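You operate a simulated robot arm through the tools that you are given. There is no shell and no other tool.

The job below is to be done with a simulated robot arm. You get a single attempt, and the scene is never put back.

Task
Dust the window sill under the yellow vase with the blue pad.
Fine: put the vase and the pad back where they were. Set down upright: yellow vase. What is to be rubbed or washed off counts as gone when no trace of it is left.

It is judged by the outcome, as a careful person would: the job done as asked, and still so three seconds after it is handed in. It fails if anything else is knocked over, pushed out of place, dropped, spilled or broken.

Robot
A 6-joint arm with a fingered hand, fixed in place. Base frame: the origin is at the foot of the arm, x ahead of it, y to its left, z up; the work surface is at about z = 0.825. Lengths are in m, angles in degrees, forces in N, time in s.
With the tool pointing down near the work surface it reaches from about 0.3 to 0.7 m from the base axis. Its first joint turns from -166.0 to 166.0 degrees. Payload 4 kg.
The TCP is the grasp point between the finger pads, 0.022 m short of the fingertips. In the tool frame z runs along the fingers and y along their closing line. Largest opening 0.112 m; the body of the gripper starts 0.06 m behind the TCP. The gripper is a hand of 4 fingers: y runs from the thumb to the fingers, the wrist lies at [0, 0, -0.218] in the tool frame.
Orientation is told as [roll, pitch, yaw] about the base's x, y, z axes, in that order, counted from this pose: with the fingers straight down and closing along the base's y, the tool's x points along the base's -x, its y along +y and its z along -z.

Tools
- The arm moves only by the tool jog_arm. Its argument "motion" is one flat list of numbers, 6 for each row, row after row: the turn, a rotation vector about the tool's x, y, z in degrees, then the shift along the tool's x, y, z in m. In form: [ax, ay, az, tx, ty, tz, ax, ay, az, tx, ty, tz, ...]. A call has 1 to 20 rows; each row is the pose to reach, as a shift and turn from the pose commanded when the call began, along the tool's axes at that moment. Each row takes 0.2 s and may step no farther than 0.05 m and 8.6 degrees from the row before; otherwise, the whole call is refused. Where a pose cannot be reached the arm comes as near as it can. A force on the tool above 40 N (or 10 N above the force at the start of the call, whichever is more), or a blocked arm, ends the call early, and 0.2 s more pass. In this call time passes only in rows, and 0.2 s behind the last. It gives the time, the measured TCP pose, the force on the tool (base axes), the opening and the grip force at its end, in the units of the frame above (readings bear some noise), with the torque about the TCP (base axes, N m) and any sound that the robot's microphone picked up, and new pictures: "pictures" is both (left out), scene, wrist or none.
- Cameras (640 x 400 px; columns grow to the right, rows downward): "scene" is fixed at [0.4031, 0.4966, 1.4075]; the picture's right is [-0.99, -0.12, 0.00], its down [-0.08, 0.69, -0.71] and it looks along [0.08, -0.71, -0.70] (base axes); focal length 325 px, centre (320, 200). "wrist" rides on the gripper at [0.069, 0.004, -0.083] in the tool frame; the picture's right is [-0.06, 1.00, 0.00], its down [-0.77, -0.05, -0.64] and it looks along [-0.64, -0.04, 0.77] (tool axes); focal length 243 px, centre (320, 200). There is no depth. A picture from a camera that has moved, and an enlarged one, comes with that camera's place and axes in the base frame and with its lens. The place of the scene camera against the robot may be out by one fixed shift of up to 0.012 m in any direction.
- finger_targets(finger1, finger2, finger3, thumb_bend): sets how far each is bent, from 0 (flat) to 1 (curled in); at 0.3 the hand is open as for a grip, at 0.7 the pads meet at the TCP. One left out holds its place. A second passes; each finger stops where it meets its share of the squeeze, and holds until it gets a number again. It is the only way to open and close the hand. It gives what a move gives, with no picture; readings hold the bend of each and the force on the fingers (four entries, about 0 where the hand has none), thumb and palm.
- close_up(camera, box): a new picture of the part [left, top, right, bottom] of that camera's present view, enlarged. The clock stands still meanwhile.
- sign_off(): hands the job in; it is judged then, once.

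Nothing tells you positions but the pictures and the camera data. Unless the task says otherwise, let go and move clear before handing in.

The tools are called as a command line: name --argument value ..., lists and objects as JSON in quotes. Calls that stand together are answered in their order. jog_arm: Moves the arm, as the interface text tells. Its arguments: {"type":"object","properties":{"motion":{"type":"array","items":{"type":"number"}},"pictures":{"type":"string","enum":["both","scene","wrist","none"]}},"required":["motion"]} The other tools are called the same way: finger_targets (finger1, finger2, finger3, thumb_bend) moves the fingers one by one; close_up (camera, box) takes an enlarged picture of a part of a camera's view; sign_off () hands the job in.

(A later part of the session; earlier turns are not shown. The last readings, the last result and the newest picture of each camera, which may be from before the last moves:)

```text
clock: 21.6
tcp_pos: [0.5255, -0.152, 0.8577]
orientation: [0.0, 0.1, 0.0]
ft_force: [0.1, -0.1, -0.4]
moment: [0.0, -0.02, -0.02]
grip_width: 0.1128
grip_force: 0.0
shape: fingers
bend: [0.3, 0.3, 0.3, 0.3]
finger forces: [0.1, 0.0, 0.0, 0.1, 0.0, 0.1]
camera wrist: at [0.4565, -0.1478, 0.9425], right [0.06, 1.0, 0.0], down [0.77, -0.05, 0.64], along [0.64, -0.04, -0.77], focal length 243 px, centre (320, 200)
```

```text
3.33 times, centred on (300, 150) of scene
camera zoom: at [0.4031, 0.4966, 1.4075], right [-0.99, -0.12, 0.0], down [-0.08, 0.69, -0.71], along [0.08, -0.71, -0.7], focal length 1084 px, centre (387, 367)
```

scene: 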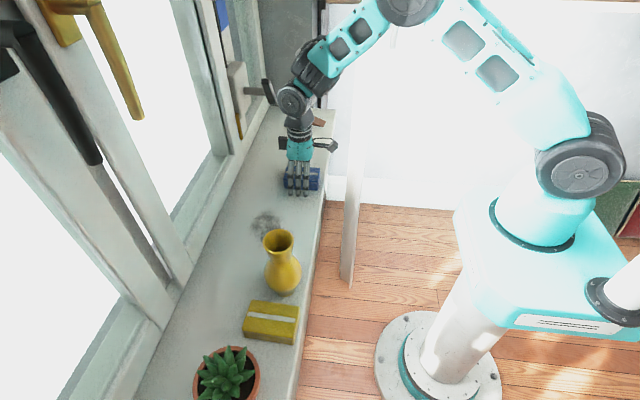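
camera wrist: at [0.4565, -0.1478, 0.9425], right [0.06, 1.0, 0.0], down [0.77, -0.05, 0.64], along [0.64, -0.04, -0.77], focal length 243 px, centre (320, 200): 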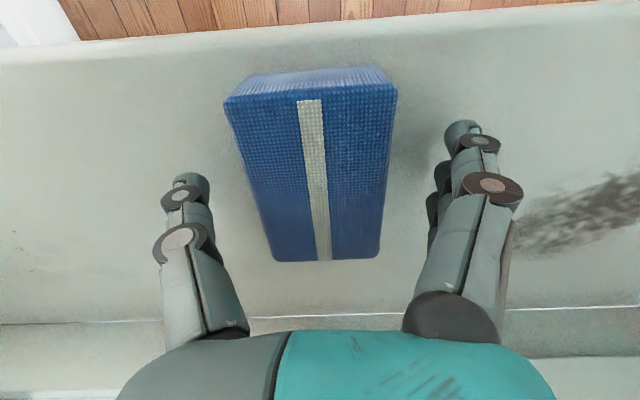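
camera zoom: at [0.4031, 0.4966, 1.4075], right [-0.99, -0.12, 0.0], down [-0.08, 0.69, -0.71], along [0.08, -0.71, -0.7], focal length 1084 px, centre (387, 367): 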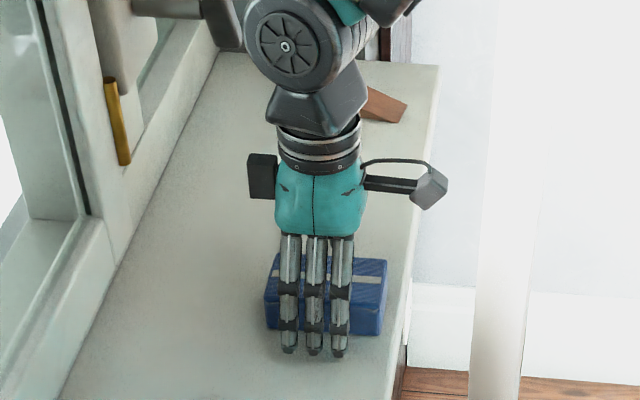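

The fingers straddle the pad with no contact. I'll go 4 mm lower and start closing.

jog_arm --motion '[0, 0, 0, 0, 0, 0.002, 0, 0, 0, 0, 0, 0.004, 0, 0, 0, 0, 0, 0.004]' --pictures "none"

finger_targets --finger1 0.46 --finger2 0.46 --finger3 0.46 --thumb_bend 0.46

close_up --camera "wrist" --box '[160, 40, 520, 320]'

```text
clock: 22.4
tcp_pos: [0.5273, -0.1527, 0.8554]
orientation: [0.0, 0.0, 0.0]
ft_force: [0.3, -0.1, 0.4]
moment: [0.0, -0.02, -0.03]
grip_width: 0.1127
grip_force: 0.1
shape: fingers
bend: [0.3, 0.3, 0.3, 0.3]
finger forces: [0.1, 0.0, 0.0, 0.0, 0.0, 0.0]
```

```text
clock: 23.4
tcp_pos: [0.5265, -0.1526, 0.8555]
orientation: [0.0, 0.1, 0.0]
ft_force: [0.2, -0.8, -0.5]
moment: [0.03, 0.01, -0.02]
grip_width: 0.0694
grip_force: 0.1
shape: fingers
bend: [0.46, 0.46, 0.46, 0.46]
finger forces: [0.0, 0.1, 0.1, 0.0, 0.0, 0.1]
```

```text
1.43 times, centred on (340, 180) of wrist
camera zoom: at [0.457, -0.1485, 0.9392], right [0.06, 1.0, 0.0], down [0.77, -0.05, 0.64], along [0.64, -0.04, -0.77], focal length 347 px, centre (291, 229)
```

zoom: 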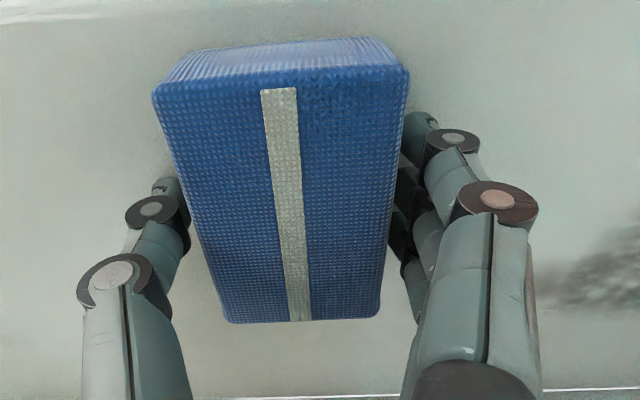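

The gap is nearly closed. I'll lower 4 mm more for a deeper hold and then squeeze.

jog_arm --motion '[0, 0, 0, 0, 0, 0.002, 0, 0, 0, 0, 0, 0.004, 0, 0, 0, 0, 0, 0.004]' --pictures "none"

finger_targets --finger1 0.56 --finger2 0.56 --finger3 0.56 --thumb_bend 0.56

close_up --camera "wrist" --box '[160, 40, 520, 320]'

```text
clock: 24.2
tcp_pos: [0.5272, -0.1528, 0.8519]
orientation: [0.0, 0.0, 0.1]
ft_force: [-1.9, 0.1, 6.4]
moment: [0.22, 0.05, 0.03]
grip_width: 0.0696
grip_force: 4.1
shape: fingers
bend: [0.46, 0.46, 0.46, 0.46]
finger forces: [2.0, 1.7, 1.5, 0.1, 1.2, 0.0]
```

```text
clock: 25.2
tcp_pos: [0.5272, -0.1537, 0.8524]
orientation: [0.0, 0.0, -0.1]
ft_force: [2.9, 4.5, 15.7]
moment: [0.74, -0.02, -0.11]
grip_width: 0.0607
grip_force: 15.5
shape: fingers
bend: [0.5, 0.5, 0.5, 0.52]
finger forces: [8.8, 7.9, 7.2, 0.0, 7.9, 0.0]
```

```text
1.43 times, centred on (340, 180) of wrist
camera zoom: at [0.4583, -0.1486, 0.936], right [0.06, 1.0, 0.0], down [0.76, -0.05, 0.64], along [0.64, -0.04, -0.77], focal length 347 px, centre (291, 229)
```

zoom: 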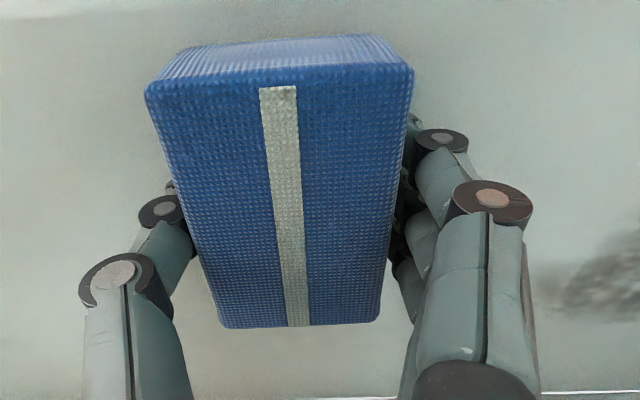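

The fingertips are pressing on the sill (about 16 N), so this hold is too low for wiping. I'll open slightly, rise about 7 mm and re-grip.

finger_targets --finger1 0.46 --finger2 0.46 --finger3 0.46 --thumb_bend 0.46

jog_arm --motion '[0, 0, 0, 0, 0, -0.004, 0, 0, 0, 0, 0, -0.008, 0, 0, 0, 0, 0, -0.008]' --pictures "none"

finger_targets --finger1 0.56 --finger2 0.56 --finger3 0.56 --thumb_bend 0.56

close_up --camera "wrist" --box '[160, 40, 520, 320]'

close_up --camera "scene" --box '[260, 130, 340, 210]'

```text
clock: 26.2
tcp_pos: [0.528, -0.1536, 0.8516]
orientation: [-0.1, -0.1, -0.1]
ft_force: [4.9, -6.7, 21.2]
moment: [0.62, -0.08, -0.17]
grip_width: 0.0654
grip_force: 10.1
shape: fingers
bend: [0.49, 0.49, 0.49, 0.46]
finger forces: [7.9, 6.9, 5.5, 0.0, 0.3, 0.0]
```

```text
clock: 27.0
tcp_pos: [0.5272, -0.1542, 0.8601]
orientation: [0.1, 0.2, 0.0]
ft_force: [0.1, 0.7, 0.2]
moment: [0.01, 0.0, 0.0]
grip_width: 0.0684
grip_force: 0.0
shape: fingers
bend: [0.46, 0.46, 0.46, 0.46]
finger forces: [0.0, 0.0, 0.1, 0.0, 0.0, 0.0]
```

```text
clock: 28.0
tcp_pos: [0.5276, -0.1536, 0.8609]
orientation: [0.0, 0.0, 0.0]
ft_force: [0.1, -0.2, -1.1]
moment: [0.0, 0.02, 0.02]
grip_width: 0.0602
grip_force: 9.9
shape: fingers
bend: [0.5, 0.5, 0.5, 0.51]
finger forces: [3.3, 3.3, 3.2, 0.1, 9.5, 0.0]
```

```text
1.43 times, centred on (340, 180) of wrist
camera zoom: at [0.4582, -0.1493, 0.944], right [0.06, 1.0, 0.0], down [0.77, -0.05, 0.64], along [0.64, -0.04, -0.77], focal length 347 px, centre (291, 229)
```

zoom: 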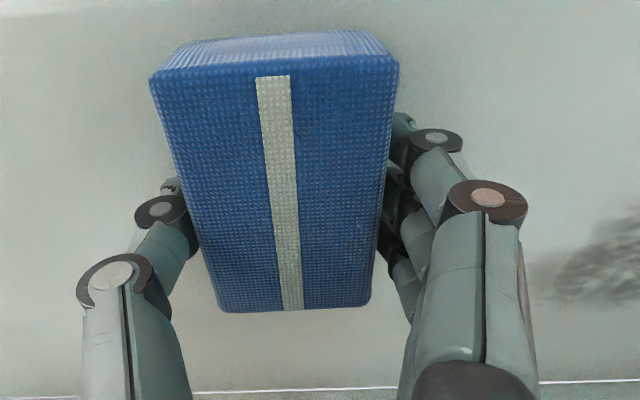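

```text
5.00 times, centred on (300, 170) of scene
camera zoom: at [0.4031, 0.4966, 1.4075], right [-0.99, -0.12, 0.0], down [-0.08, 0.69, -0.71], along [0.08, -0.71, -0.7], focal length 1625 px, centre (420, 350)
```

zoom: 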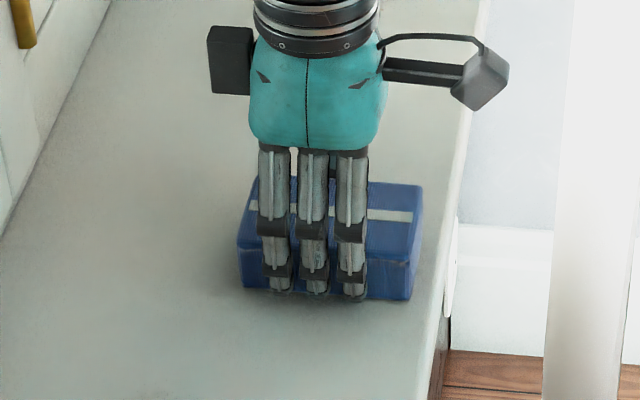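

The pad is held evenly at about 10 N, with fingertips off the sill. I'll lift it a little and check the hold.

jog_arm --motion '[0, 0, 0, 0, 0, -0.006, 0, 0, 0, 0, 0, -0.015, 0, 0, 0, 0, 0, -0.025, 0, 0, 0, 0, 0, -0.025]' --pictures "both"

close_up --camera "scene" --box '[260, 110, 340, 200]'

```text
clock: 29.0
tcp_pos: [0.527, -0.1529, 0.8844]
orientation: [0.0, 0.0, 0.0]
ft_force: [-0.9, 1.1, -0.5]
moment: [0.02, 0.03, 0.0]
grip_width: 0.0608
grip_force: 9.5
shape: fingers
bend: [0.5, 0.5, 0.5, 0.52]
finger forces: [3.2, 3.2, 3.2, 0.0, 9.6, 0.0]
camera wrist: at [0.4584, -0.1488, 0.9684], right [0.06, 1.0, 0.0], down [0.77, -0.05, 0.64], along [0.64, -0.04, -0.77], focal length 243 px, centre (320, 200)
```

scene: 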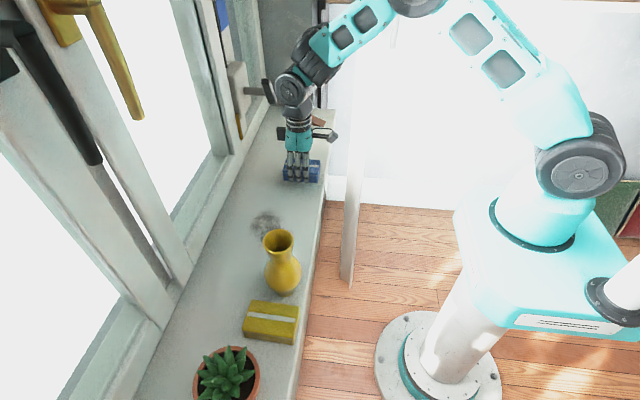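
wrist: 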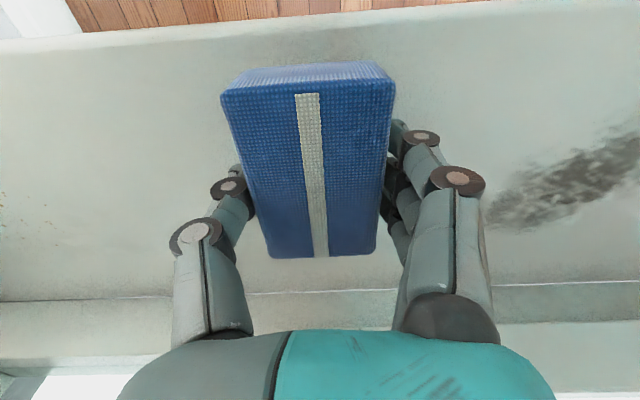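

```text
4.44 times, centred on (300, 155) of scene
camera zoom: at [0.4031, 0.4966, 1.4075], right [-0.99, -0.12, 0.0], down [-0.08, 0.69, -0.71], along [0.08, -0.71, -0.7], focal length 1445 px, centre (409, 400)
```

zoom: 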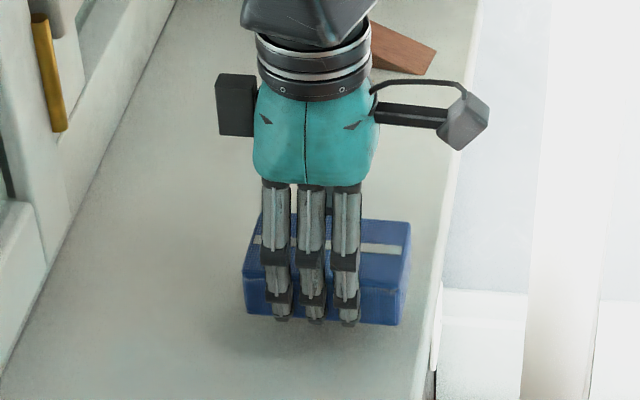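

The pad is lifted level and secure. I'll carry it to the -y side of the dust, at about (0.549, -0.03).

jog_arm --motion '[0, 0, 0, -0.003, 0.015, 0, 0, 0, 0, -0.009, 0.045, 0, 0, 0, 0, -0.015, 0.08, 0, 0, 0, 0, -0.02, 0.108, 0, 0, 0, 0, -0.022, 0.1235, 0, 0, 0, 0, -0.022, 0.1235, 0.012, 0, 0, 0, -0.022, 0.1235, 0.02, 0, 0, 0, -0.022, 0.1235, 0.02]' --pictures "both"

```text
clock: 30.8
tcp_pos: [0.5487, -0.0294, 0.8625]
orientation: [0.0, 0.1, 0.0]
ft_force: [0.4, 0.1, -0.9]
moment: [0.01, 0.03, 0.01]
grip_width: 0.0604
grip_force: 9.3
shape: fingers
bend: [0.5, 0.5, 0.5, 0.52]
finger forces: [3.3, 3.2, 3.3, 0.0, 9.6, 0.0]
camera wrist: at [0.4801, -0.0254, 0.9463], right [0.06, 1.0, 0.0], down [0.77, -0.05, 0.64], along [0.64, -0.04, -0.77], focal length 243 px, centre (320, 200)
```

scene: 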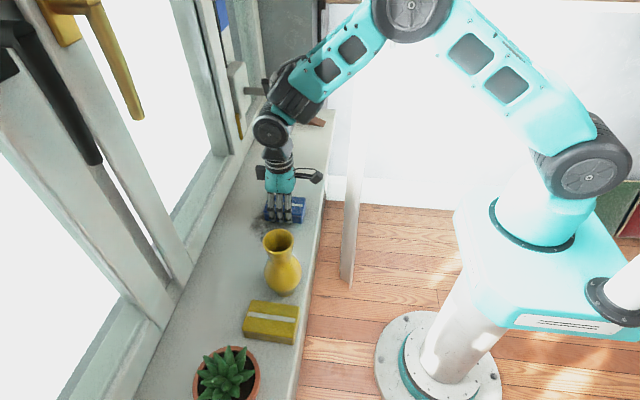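
wrist: 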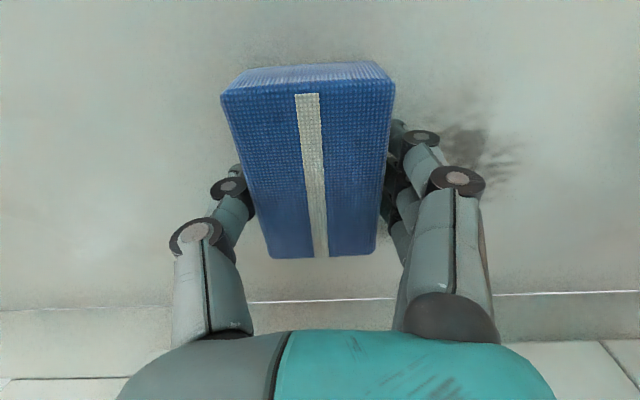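

I'm just above the sill at the edge of the dust. I'll lower to a gentle press.

jog_arm --motion '[0, 0, 0, 0, 0, 0.001, 0, 0, 0, 0, 0, 0.002, 0, 0, 0, 0, 0, 0.003, 0, 0, 0, 0, 0, 0.003]' --pictures "none"

```text
clock: 31.8
tcp_pos: [0.5489, -0.0293, 0.8601]
orientation: [-0.1, 0.0, 0.0]
ft_force: [-0.1, 1.0, -0.2]
moment: [0.02, -0.01, 0.0]
grip_width: 0.0604
grip_force: 9.0
shape: fingers
bend: [0.5, 0.5, 0.5, 0.52]
finger forces: [3.2, 3.2, 3.2, 0.0, 9.7, 0.1]
```

jog_arm --motion '[0, 0, 0, 0, 0, 0.001, 0, 0, 0, 0, 0, 0.002, 0, 0, 0, 0, 0, 0.002]' --pictures "none"

```text
clock: 32.6
tcp_pos: [0.5495, -0.029, 0.8594]
orientation: [-0.1, 0.0, 0.0]
ft_force: [0.6, -0.1, 7.6]
moment: [0.17, 0.01, 0.0]
grip_width: 0.0601
grip_force: 10.1
shape: fingers
bend: [0.51, 0.51, 0.51, 0.52]
finger forces: [3.6, 3.4, 3.5, 0.0, 10.1, 0.0]
```

A press of about 8 N is established. First stroke is along +y through the near half of the dust, stopping well short of the vase.

jog_arm --motion '[0, 0, 0, 0, 0.012, 0, 0, 0, 0, 0, 0.028, 0, 0, 0, 0, 0, 0.045, 0, 0, 0, 0, 0, 0.062, 0, 0, 0, 0, 0, 0.076, 0, 0, 0, 0, 0, 0.08, 0]' --pictures "both"

```text
clock: 34.0
tcp_pos: [0.5487, 0.0517, 0.8589]
orientation: [0.0, 0.1, 0.1]
ft_force: [-0.2, -2.2, 3.5]
moment: [0.08, 0.03, 0.01]
grip_width: 0.06
grip_force: 8.9
shape: fingers
bend: [0.52, 0.52, 0.52, 0.52]
finger forces: [2.6, 2.6, 2.6, 0.1, 10.0, 0.1]
camera wrist: at [0.48, 0.055, 0.9427], right [0.06, 1.0, 0.0], down [0.76, -0.05, 0.64], along [0.64, -0.04, -0.77], focal length 243 px, centre (320, 200)
```

scene: 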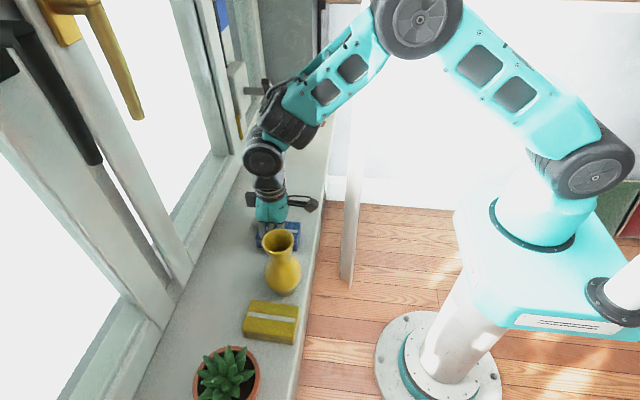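
wrist: 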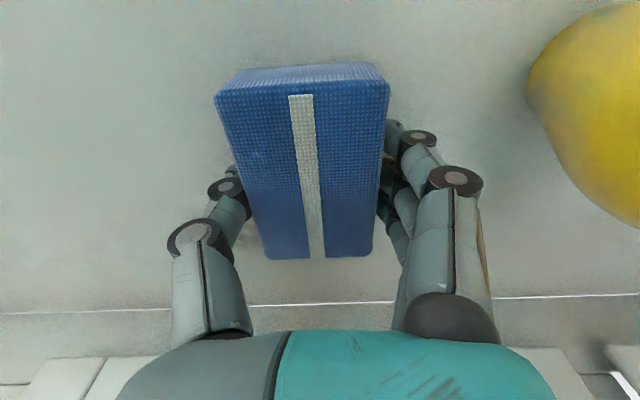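

The first pass wiped the near part. Next I'll shift to the window side and stroke back along -y at x about 0.60.

jog_arm --motion '[0, 0, 0, -0.014, 0.004, 0.001, 0, 0, 0, -0.03, 0.012, 0.001, 0, 0, 0, -0.044, 0.019, 0.001, 0, 0, 0, -0.051, 0.019, 0.001, 0, 0, 0, -0.051, 0.006, 0.001, 0, 0, 0, -0.051, -0.012, 0.001, 0, 0, 0, -0.051, -0.03, 0.001, 0, 0, 0, -0.051, -0.048, 0.001, 0, 0, 0, -0.051, -0.066, 0.001, 0, 0, 0, -0.051, -0.084, 0.001, 0, 0, 0, -0.051, -0.086, 0.001]' --pictures "both"

close_up --camera "wrist" --box '[360, 40, 640, 300]'

close_up --camera "scene" --box '[210, 170, 330, 290]'

```text
clock: 36.4
tcp_pos: [0.5998, -0.0322, 0.8565]
orientation: [0.0, -0.1, 0.0]
ft_force: [0.3, 4.8, 8.1]
moment: [0.13, 0.04, 0.01]
grip_width: 0.0601
grip_force: 9.9
shape: fingers
bend: [0.52, 0.52, 0.52, 0.52]
finger forces: [3.9, 3.9, 4.0, 0.0, 7.8, 0.0]
camera wrist: at [0.5303, -0.0289, 0.9417], right [0.06, 1.0, 0.0], down [0.76, -0.05, 0.64], along [0.64, -0.04, -0.77], focal length 243 px, centre (320, 200)
```

scene: 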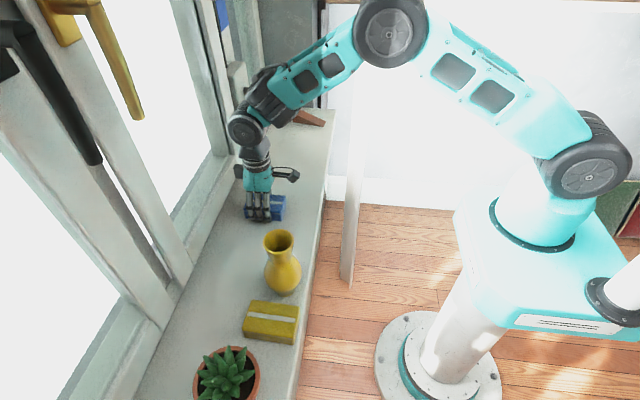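
wrist: 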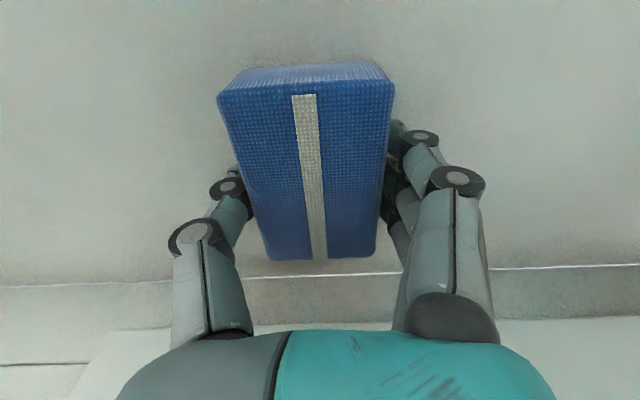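

```text
1.54 times, centred on (500, 170) of wrist
camera zoom: at [0.5303, -0.0289, 0.9417], right [0.06, 1.0, 0.0], down [0.76, -0.05, 0.64], along [0.64, -0.04, -0.77], focal length 373 px, centre (43, 246)
```

zoom: 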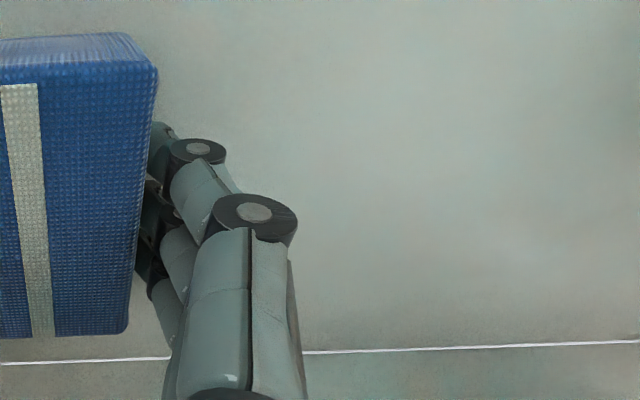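

```text
3.33 times, centred on (270, 230) of scene
camera zoom: at [0.4031, 0.4966, 1.4075], right [-0.99, -0.12, 0.0], down [-0.08, 0.69, -0.71], along [0.08, -0.71, -0.7], focal length 1084 px, centre (487, 100)
```

zoom: 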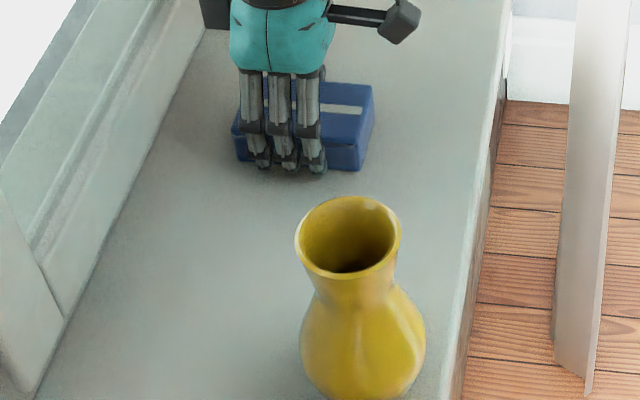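

The spot looks gone so far. I'll do a second overlapping pass to be sure no faint trace remains, first front, then middle.

jog_arm --motion '[0, 0, 0, 0.004, -0.008, 0, 0, 0, 0, 0.02, -0.01, 0, 0, 0, 0, 0.036, -0.01, 0, 0, 0, 0, 0.052, -0.008, 0, 0, 0, 0, 0.054, 0.008, 0, 0, 0, 0, 0.054, 0.026, 0, 0, 0, 0, 0.054, 0.044, 0, 0, 0, 0, 0.054, 0.062, 0, 0, 0, 0, 0.05, 0.078, 0, 0, 0, 0, 0.04, 0.086, 0, 0, 0, 0, 0.028, 0.09, 0, 0, 0, 0, 0.025, 0.08, 0, 0, 0, 0, 0.025, 0.062, 0, 0, 0, 0, 0.025, 0.044, 0, 0, 0, 0, 0.025, 0.026, 0, 0, 0, 0, 0.025, 0.008, 0, 0, 0, 0, 0.025, -0.008, 0, 0, 0, 0, 0.025, -0.014, 0]' --pictures "both"

close_up --camera "scene" --box '[210, 170, 330, 290]'

```text
clock: 40.2
tcp_pos: [0.575, -0.0491, 0.8575]
orientation: [0.1, 0.0, 0.1]
ft_force: [0.0, -0.1, -0.3]
moment: [-0.01, -0.02, -0.03]
grip_width: 0.0599
grip_force: 10.3
shape: fingers
bend: [0.52, 0.51, 0.51, 0.52]
finger forces: [3.2, 3.2, 3.3, 0.0, 9.6, 0.0]
camera wrist: at [0.5066, -0.0449, 0.9417], right [0.06, 1.0, 0.0], down [0.77, -0.05, 0.64], along [0.64, -0.04, -0.77], focal length 243 px, centre (320, 200)
```

scene: 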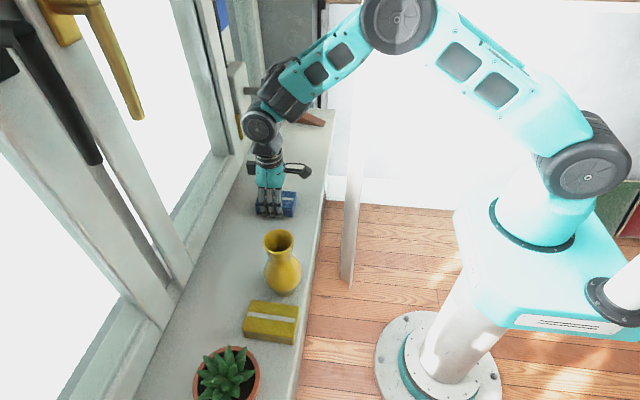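
wrist: 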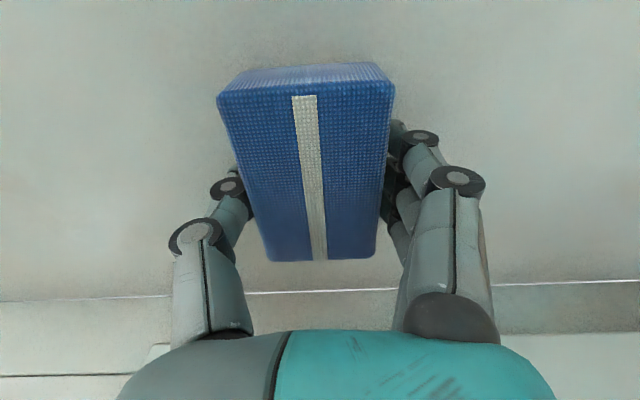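

```text
3.33 times, centred on (270, 230) of scene
camera zoom: at [0.4031, 0.4966, 1.4075], right [-0.99, -0.12, 0.0], down [-0.08, 0.69, -0.71], along [0.08, -0.71, -0.7], focal length 1084 px, centre (487, 100)
```

zoom: 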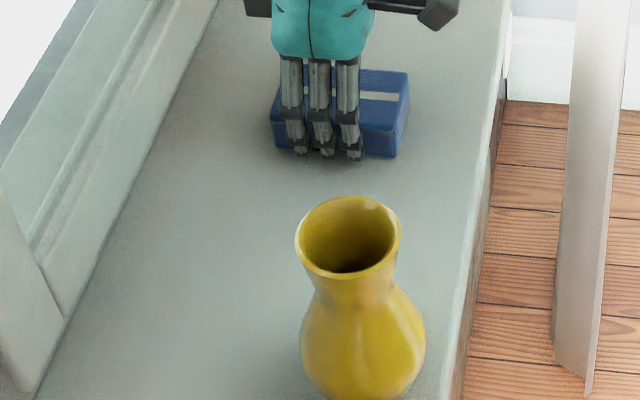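

No dark marks are visible from the side. I'll lift the pad and inspect the sill from above.

jog_arm --motion '[0, 0, 0, 0, 0, -0.01, 0, 0, 0, 0.005, -0.01, -0.04, 0, 0, 0, 0.015, -0.03, -0.08, 0, 0, 0, 0.03, -0.05, -0.12, 0, 0, 0, 0.045, -0.07, -0.15, 0, 0, 0, 0.045, -0.07, -0.16, 0, 0, 0, 0.045, -0.07, -0.16]' --pictures "both"

close_up --camera "wrist" --box '[320, 20, 640, 220]'

close_up --camera "scene" --box '[200, 170, 330, 290]'

```text
clock: 41.8
tcp_pos: [0.5296, -0.1195, 1.0173]
orientation: [0.0, 0.0, 0.0]
ft_force: [-0.2, -0.3, 0.1]
moment: [-0.01, 0.01, 0.02]
grip_width: 0.0597
grip_force: 9.7
shape: fingers
bend: [0.52, 0.51, 0.51, 0.52]
finger forces: [3.1, 3.1, 3.2, 0.1, 9.7, 0.0]
camera wrist: at [0.4613, -0.114, 1.1008], right [0.06, 1.0, 0.0], down [0.77, -0.05, 0.64], along [0.64, -0.04, -0.77], focal length 243 px, centre (320, 200)
```

scene: 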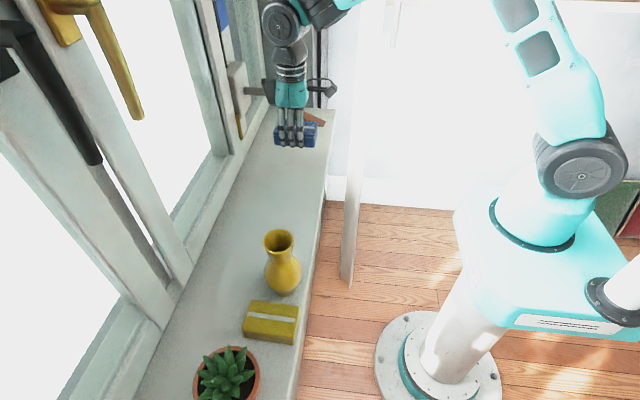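
wrist: 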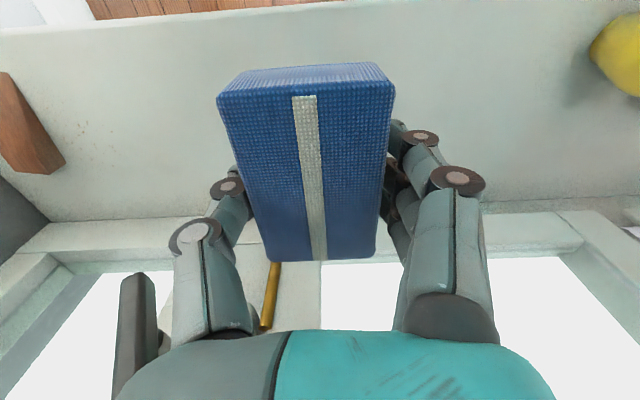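

```text
2.00 times, centred on (480, 120) of wrist
camera zoom: at [0.4613, -0.114, 1.1008], right [0.06, 1.0, 0.0], down [0.77, -0.05, 0.64], along [0.64, -0.04, -0.77], focal length 485 px, centre (0, 360)
```

zoom: 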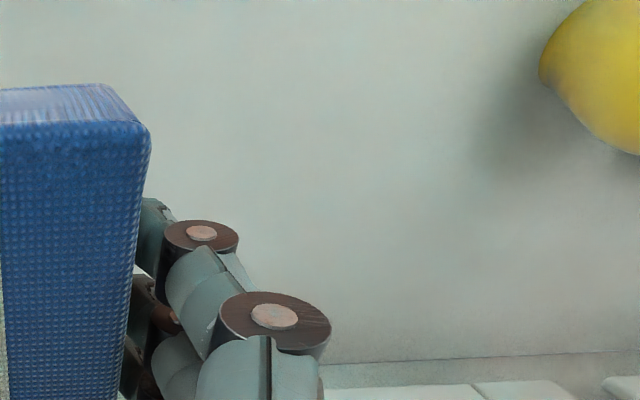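

```text
3.33 times, centred on (265, 230) of scene
camera zoom: at [0.4031, 0.4966, 1.4075], right [-0.99, -0.12, 0.0], down [-0.08, 0.69, -0.71], along [0.08, -0.71, -0.7], focal length 1084 px, centre (503, 100)
```

zoom: 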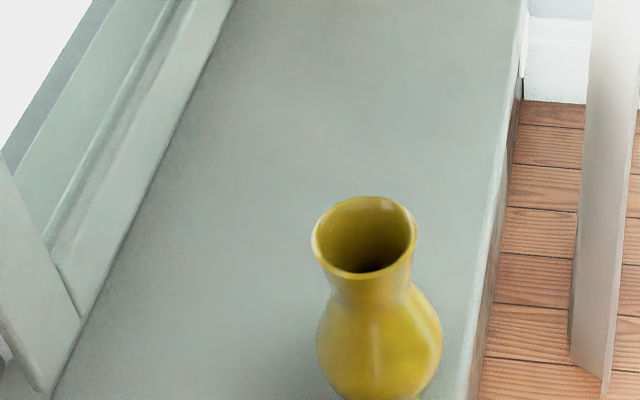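

The sill looks clean. I'll zoom in further on the wiped area before returning the pad.

close_up --camera "wrist" --box '[390, 30, 560, 150]'

close_up --camera "scene" --box '[230, 180, 310, 250]'

```text
3.33 times, centred on (475, 90) of wrist
camera zoom: at [0.4613, -0.114, 1.1008], right [0.06, 1.0, 0.0], down [0.77, -0.05, 0.64], along [0.64, -0.04, -0.77], focal length 809 px, centre (-197, 567)
```

zoom: 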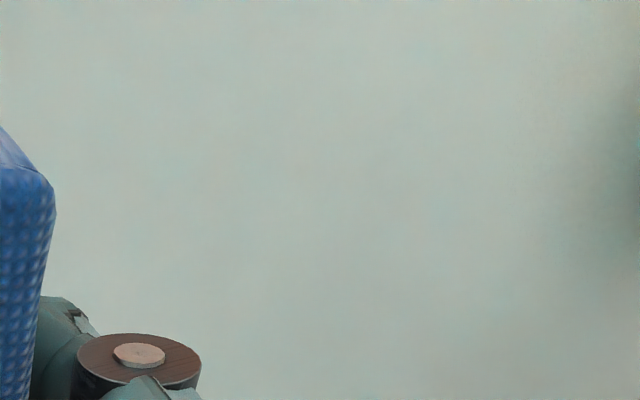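

```text
5.71 times, centred on (270, 215) of scene
camera zoom: at [0.4031, 0.4966, 1.4075], right [-0.99, -0.12, 0.0], down [-0.08, 0.69, -0.71], along [0.08, -0.71, -0.7], focal length 1858 px, centre (606, 114)
```

zoom: 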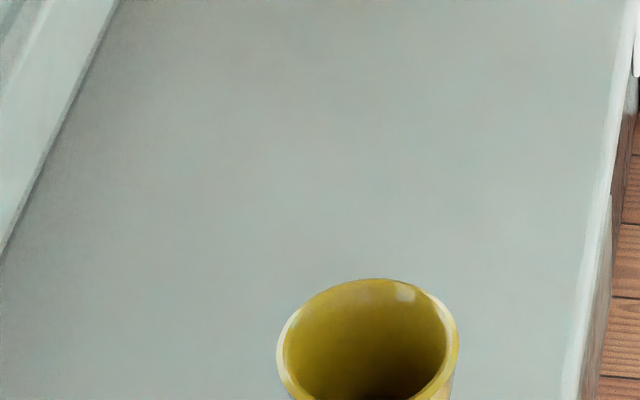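

The wiped area is clean. I'll take the pad back to its original spot, (0.526, -0.152), and lower it nearly to the sill.

jog_arm --motion '[0, 0, 0, 0.002, -0.016, 0, 0, 0, 0, 0.0035, -0.0325, 0.01, 0, 0, 0, 0.0035, -0.0325, 0.045, 0, 0, 0, 0.0035, -0.0325, 0.085, 0, 0, 0, 0.0035, -0.0325, 0.12, 0, 0, 0, 0.0035, -0.0325, 0.142, 0, 0, 0, 0.0035, -0.0325, 0.153, 0, 0, 0, 0.0035, -0.0325, 0.155, 0, 0, 0, 0.0035, -0.0325, 0.155]' --pictures "both"

close_up --camera "scene" --box '[220, 140, 348, 260]'

```text
clock: 43.8
tcp_pos: [0.5261, -0.1511, 0.8621]
orientation: [0.0, 0.0, 0.0]
ft_force: [-0.2, -0.1, -1.0]
moment: [0.02, 0.0, 0.02]
grip_width: 0.0599
grip_force: 9.7
shape: fingers
bend: [0.52, 0.51, 0.51, 0.52]
finger forces: [3.2, 3.2, 3.1, 0.0, 9.5, 0.0]
camera wrist: at [0.4576, -0.1468, 0.9457], right [0.06, 1.0, 0.0], down [0.77, -0.05, 0.64], along [0.64, -0.04, -0.77], focal length 243 px, centre (320, 200)
```

scene: 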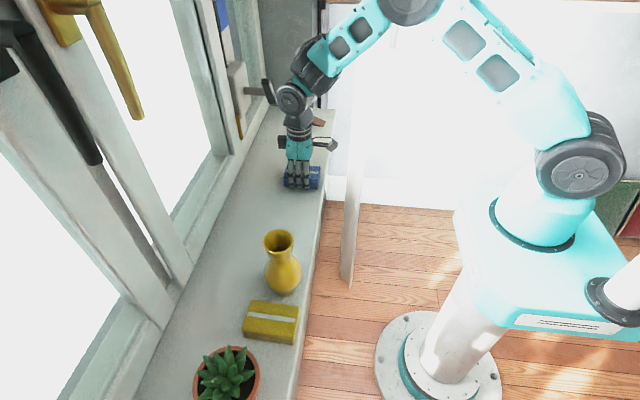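
wrist: 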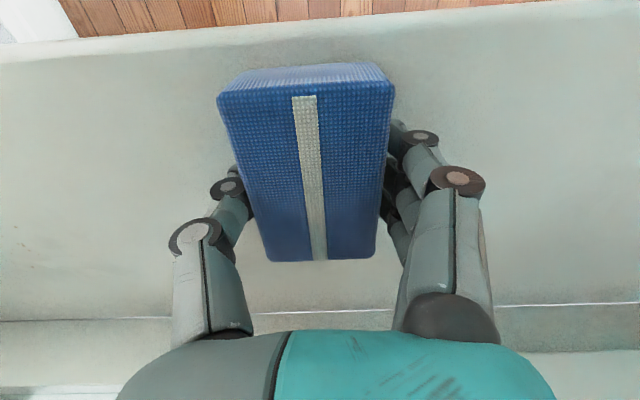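

```text
3.33 times, centred on (284, 200) of scene
camera zoom: at [0.4031, 0.4966, 1.4075], right [-0.99, -0.12, 0.0], down [-0.08, 0.69, -0.71], along [0.08, -0.71, -0.7], focal length 1084 px, centre (440, 200)
```

zoom: 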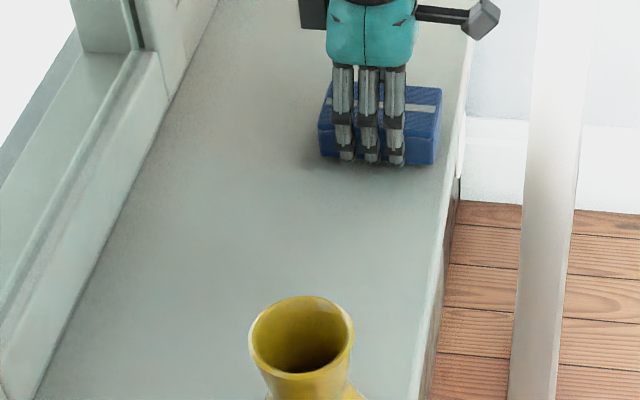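

The pad overlays its original outline. I'll lower until it touches.

jog_arm --motion '[0, 0, 0, 0, 0, 0.001, 0, 0, 0, 0, 0, 0.002, 0, 0, 0, 0, 0, 0.003, 0, 0, 0, 0, 0, 0.003]' --pictures "none"

```text
clock: 44.8
tcp_pos: [0.5272, -0.1499, 0.859]
orientation: [0.0, 0.0, 0.0]
ft_force: [-0.5, 0.4, -1.1]
moment: [0.01, 0.02, -0.01]
grip_width: 0.0602
grip_force: 8.7
shape: fingers
bend: [0.52, 0.51, 0.51, 0.52]
finger forces: [3.1, 3.2, 3.2, 0.1, 9.5, 0.0]
```

jog_arm --motion '[0, 0, 0, 0, -0.0005, 0.001, 0, 0, 0, 0, -0.001, 0.002, 0, 0, 0, 0, -0.001, 0.002]' --pictures "none"

```text
clock: 45.6
tcp_pos: [0.5267, -0.1522, 0.8566]
orientation: [0.1, 0.0, -0.1]
ft_force: [0.5, 0.7, 0.2]
moment: [0.07, 0.01, 0.04]
grip_width: 0.0601
grip_force: 9.4
shape: fingers
bend: [0.52, 0.51, 0.51, 0.52]
finger forces: [3.4, 3.3, 3.4, 0.0, 9.3, 0.0]
```

Contact is just starting. I'll release the pad in stages.

finger_targets --finger1 0.46 --finger2 0.46 --finger3 0.46 --thumb_bend 0.46

finger_targets --finger1 0.3 --finger2 0.3 --finger3 0.3 --thumb_bend 0.3

jog_arm --motion '[0, 0, 0, 0, 0, -0.015, 0, 0, 0, 0, 0, -0.04, 0, 0, 0, 0, 0, -0.08, 0, 0, 0, 0, 0, -0.12, 0, 0, 0, 0, 0, -0.16, 0, 0, 0, 0, 0, -0.2, 0, 0, 0, 0, 0, -0.2]' --pictures "both"

close_up --camera "wrist" --box '[250, 0, 400, 140]'

close_up --camera "scene" --box '[220, 140, 348, 260]'

```text
clock: 46.6
tcp_pos: [0.5268, -0.152, 0.8577]
orientation: [0.0, 0.0, 0.0]
ft_force: [0.0, -0.8, 0.3]
moment: [-0.02, -0.02, -0.03]
grip_width: 0.0682
grip_force: 0.2
shape: fingers
bend: [0.46, 0.46, 0.46, 0.46]
finger forces: [0.1, 0.0, 0.0, 0.0, 0.1, 0.1]
```

```text
clock: 47.6
tcp_pos: [0.5279, -0.1518, 0.8576]
orientation: [0.0, 0.0, 0.0]
ft_force: [-0.8, -0.4, 0.4]
moment: [0.03, 0.02, 0.03]
grip_width: 0.1125
grip_force: 0.0
shape: fingers
bend: [0.3, 0.3, 0.3, 0.3]
finger forces: [0.0, 0.0, 0.1, 0.0, 0.0, 0.0]
```

```text
clock: 49.2
tcp_pos: [0.5264, -0.1558, 1.0598]
orientation: [0.0, 0.1, -0.1]
ft_force: [-0.9, 0.5, -0.3]
moment: [-0.03, -0.01, -0.03]
grip_width: 0.1128
grip_force: 0.1
shape: fingers
bend: [0.3, 0.3, 0.3, 0.3]
finger forces: [0.0, 0.1, 0.1, 0.0, 0.0, 0.0]
camera wrist: at [0.4567, -0.1523, 1.1435], right [0.06, 1.0, 0.0], down [0.77, -0.05, 0.64], along [0.64, -0.04, -0.77], focal length 243 px, centre (320, 200)
```

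scene: 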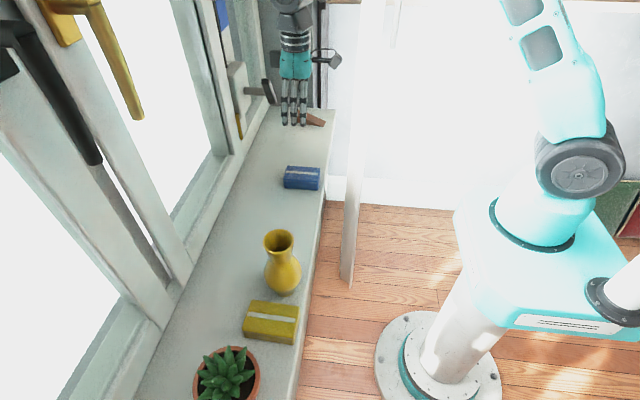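
wrist: 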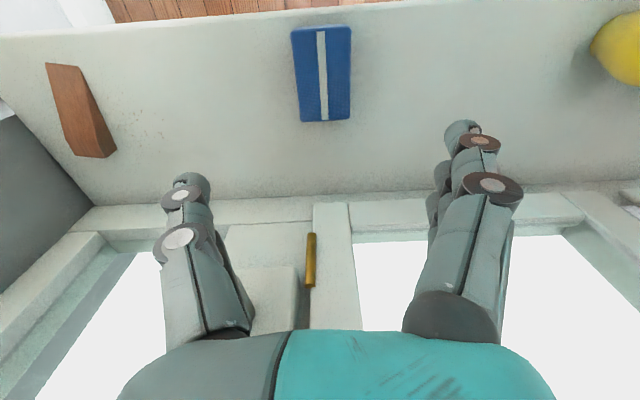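

```text
2.86 times, centred on (325, 70) of wrist
camera zoom: at [0.4567, -0.1523, 1.1435], right [0.06, 1.0, 0.0], down [0.77, -0.05, 0.64], along [0.64, -0.04, -0.77], focal length 693 px, centre (306, 571)
```

zoom: 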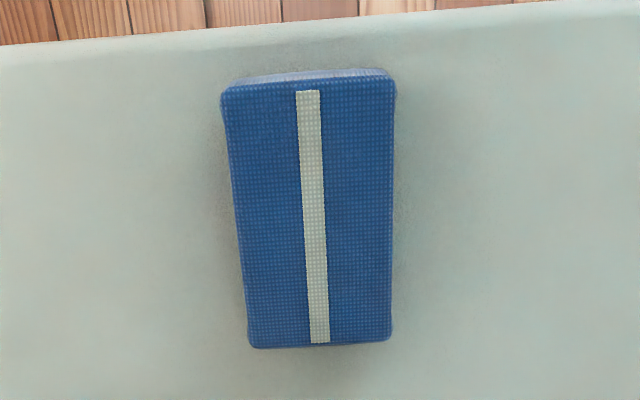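

```text
3.33 times, centred on (284, 200) of scene
camera zoom: at [0.4031, 0.4966, 1.4075], right [-0.99, -0.12, 0.0], down [-0.08, 0.69, -0.71], along [0.08, -0.71, -0.7], focal length 1084 px, centre (440, 200)
```

zoom: 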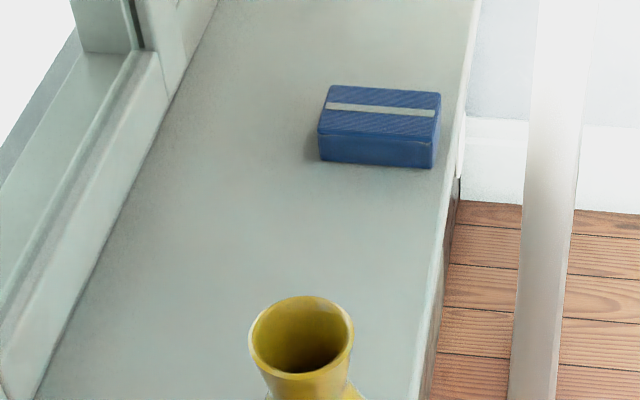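

The pad sits exactly on its original outline. Next I'll return above the vase and check alignment.

jog_arm --motion '[0, 0, 0, 0, 0.02, 0, 0, 0, 0, 0.002, 0.06, 0, 0, 0, 0, 0.004, 0.1, 0, 0, 0, 0, 0.007, 0.14, 0, 0, 0, 0, 0.01, 0.18, 0, 0, 0, 0, 0.012, 0.22, 0, 0, 0, 0, 0.014, 0.26, 0, 0, 0, 0, 0.016, 0.295, 0, 0, 0, 0, 0.017, 0.3175, 0, 0, 0, 0, 0.017, 0.3215, 0, 0, 0, 0, 0.017, 0.3215, 0]' --pictures "both"

close_up --camera "wrist" --box '[120, 40, 370, 200]'

```text
clock: 51.6
tcp_pos: [0.5094, 0.1699, 1.0569]
orientation: [0.0, 0.1, 0.0]
ft_force: [0.7, -0.1, -0.4]
moment: [-0.03, -0.01, 0.01]
grip_width: 0.1126
grip_force: 0.1
shape: fingers
bend: [0.3, 0.3, 0.3, 0.3]
finger forces: [0.1, 0.0, 0.1, 0.0, 0.1, 0.1]
camera wrist: at [0.4405, 0.1741, 1.1408], right [0.06, 1.0, 0.0], down [0.77, -0.05, 0.64], along [0.64, -0.04, -0.77], focal length 243 px, centre (320, 200)
```

scene: 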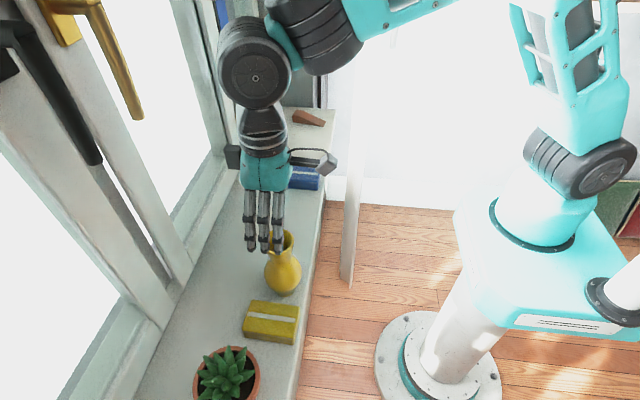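
wrist: 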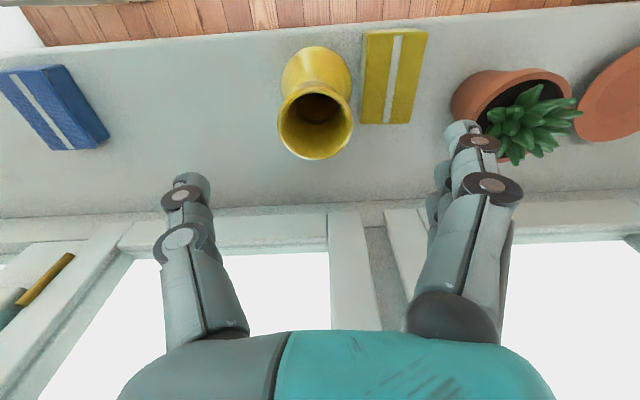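

```text
2.50 times, centred on (245, 120) of wrist
camera zoom: at [0.4405, 0.1741, 1.1408], right [0.06, 1.0, 0.0], down [0.77, -0.05, 0.64], along [0.64, -0.04, -0.77], focal length 606 px, centre (508, 400)
```

zoom: 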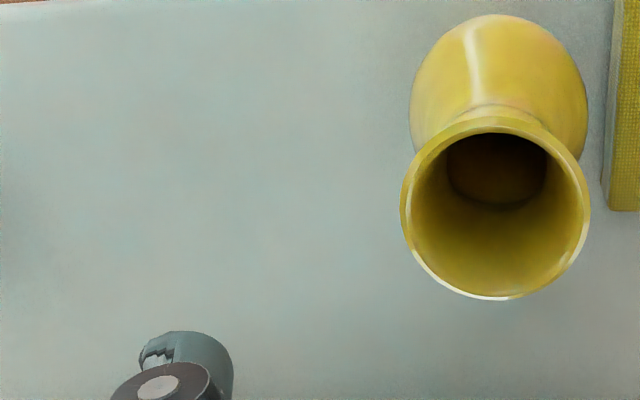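

The whole wiped area shows clean with no trace, and the vase is exactly where I left it under the hand. I'll descend to the neck.

jog_arm --motion '[0, 0, 0, 0, 0, 0.02, 0, 0, 0, 0, 0, 0.045, 0, 0, 0, 0, 0, 0.07, 0, 0, 0, 0, 0, 0.095, 0, 0, 0, 0, 0, 0.115, 0, 0, 0, 0, 0, 0.121, 0, 0, 0, 0, 0, 0.121]' --pictures "wrist"

```text
clock: 53.2
tcp_pos: [0.5073, 0.1692, 0.9359]
orientation: [0.0, 0.0, 0.1]
ft_force: [-0.3, -0.8, 0.8]
moment: [-0.01, -0.03, 0.03]
grip_width: 0.1129
grip_force: 0.0
shape: fingers
bend: [0.3, 0.3, 0.3, 0.3]
finger forces: [0.0, 0.1, 0.0, 0.0, 0.2, 0.0]
camera wrist: at [0.4391, 0.1731, 1.0197], right [0.06, 1.0, 0.0], down [0.77, -0.05, 0.64], along [0.64, -0.04, -0.77], focal length 243 px, centre (320, 200)
```

wrist: 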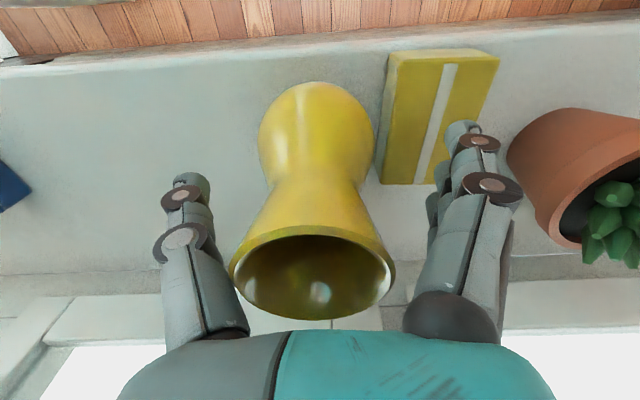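

The view matches the first grasp. I'll close in the same sequence as before.

finger_targets --finger1 0.48 --finger2 0.48 --finger3 0.48 --thumb_bend 0.48

finger_targets --finger1 0.56 --finger2 0.56 --finger3 0.56 --thumb_bend 0.54

finger_targets --finger1 0.64 --finger2 0.6 --finger3 0.64 --thumb_bend 0.6

close_up --camera "wrist" --box '[160, 60, 520, 340]'

```text
clock: 54.2
tcp_pos: [0.5083, 0.1696, 0.9363]
orientation: [0.0, 0.0, 0.0]
ft_force: [1.0, -0.4, 2.4]
moment: [0.0, -0.01, -0.01]
grip_width: 0.064
grip_force: 0.6
shape: fingers
bend: [0.48, 0.48, 0.48, 0.48]
finger forces: [0.1, 0.0, 0.1, 0.0, 1.4, 0.1]
```

```text
clock: 55.2
tcp_pos: [0.508, 0.1685, 0.9358]
orientation: [-0.1, -0.1, 0.0]
ft_force: [-0.3, -0.5, 3.0]
moment: [0.0, 0.0, -0.02]
grip_width: 0.0467
grip_force: 3.4
shape: fingers
bend: [0.56, 0.53, 0.56, 0.53]
finger forces: [0.1, 2.6, 0.2, 0.0, 4.0, 0.0]
```

```text
clock: 56.2
tcp_pos: [0.5079, 0.1699, 0.9348]
orientation: [0.0, 0.1, 0.0]
ft_force: [0.3, 0.5, 2.0]
moment: [0.09, 0.01, -0.02]
grip_width: 0.0403
grip_force: 10.2
shape: fingers
bend: [0.6, 0.54, 0.58, 0.56]
finger forces: [1.8, 4.0, 3.6, 0.0, 10.0, 0.0]
```

```text
1.43 times, centred on (340, 200) of wrist
camera zoom: at [0.4391, 0.1732, 1.0199], right [0.06, 1.0, 0.0], down [0.77, -0.05, 0.64], along [0.64, -0.04, -0.77], focal length 347 px, centre (291, 200)
```

zoom: 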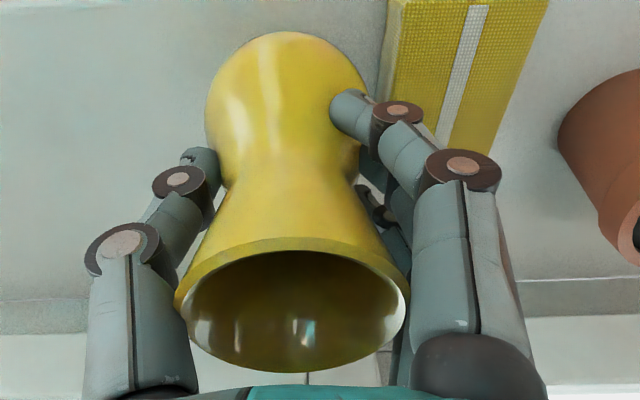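

The grip matches the first one. I'll lift straight up 5 cm, then carry the vase back over its original spot.

jog_arm --motion '[0, 0, 0, 0, 0, -0.008, 0, 0, 0, 0, 0, -0.02, 0, 0, 0, 0, 0, -0.035, 0, 0, 0, 0, 0, -0.05, 0, 0, 0, -0.004, -0.012, -0.05, 0, 0, 0, -0.013, -0.035, -0.05, 0, 0, 0, -0.023, -0.062, -0.05, 0, 0, 0, -0.034, -0.09, -0.05, 0, 0, 0, -0.044, -0.115, -0.05, 0, 0, 0, -0.049, -0.129, -0.05, 0, 0, 0, -0.05, -0.132, -0.05, 0, 0, 0, -0.05, -0.132, -0.05]' --pictures "both"

```text
clock: 58.8
tcp_pos: [0.5593, 0.0361, 0.9877]
orientation: [-0.1, 0.0, 0.0]
ft_force: [-1.0, -0.5, -3.0]
moment: [0.0, 0.02, -0.01]
grip_width: 0.0397
grip_force: 8.2
shape: fingers
bend: [0.61, 0.54, 0.58, 0.56]
finger forces: [1.4, 3.4, 3.2, 0.0, 8.7, 0.0]
camera wrist: at [0.4897, 0.0404, 1.0704], right [0.06, 1.0, 0.0], down [0.77, -0.05, 0.64], along [0.64, -0.04, -0.77], focal length 243 px, centre (320, 200)
```

scene: 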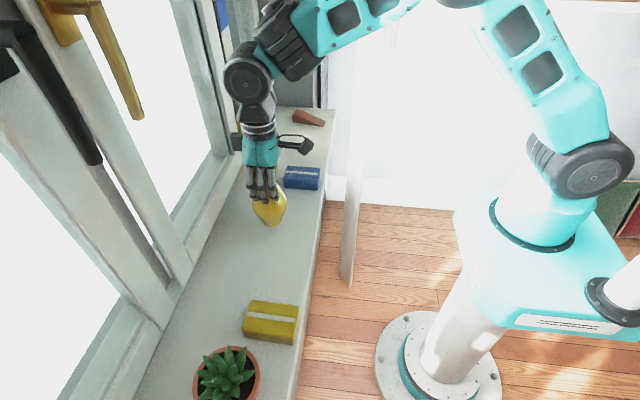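
wrist: 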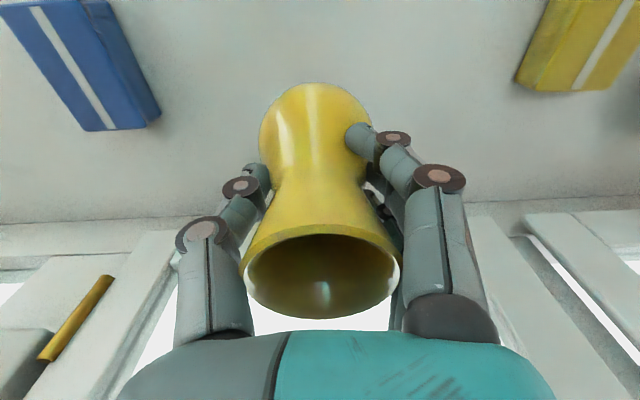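

The vase hangs upright over its original spot and the sill beneath is clean. I'll lower to just above contact.

jog_arm --motion '[0, 0, 0, 0, 0, 0.012, 0, 0, 0, 0, 0, 0.025, 0, 0, 0, 0, 0, 0.037, 0, 0, 0, 0, 0, 0.044, 0, 0, 0, 0, 0, 0.047, 0, 0, 0, 0, 0, 0.047]' --pictures "none"

jog_arm --motion '[0, 0, 0, 0, 0, 0.001, 0, 0, 0, 0, 0, 0.002, 0, 0, 0, 0, 0, 0.002]' --pictures "none"

```text
clock: 60.2
tcp_pos: [0.5598, 0.0347, 0.9383]
orientation: [0.0, 0.0, 0.0]
ft_force: [-0.2, 0.6, -2.5]
moment: [-0.02, 0.01, -0.01]
grip_width: 0.0398
grip_force: 8.3
shape: fingers
bend: [0.61, 0.54, 0.58, 0.56]
finger forces: [1.5, 3.4, 3.3, 0.0, 8.6, 0.0]
```

```text
clock: 61.0
tcp_pos: [0.5586, 0.0366, 0.9361]
orientation: [-0.1, -0.1, 0.0]
ft_force: [0.3, 0.0, -2.7]
moment: [-0.04, 0.05, 0.03]
grip_width: 0.0398
grip_force: 8.8
shape: fingers
bend: [0.61, 0.54, 0.58, 0.56]
finger forces: [1.6, 3.4, 3.2, 0.1, 8.9, 0.1]
```

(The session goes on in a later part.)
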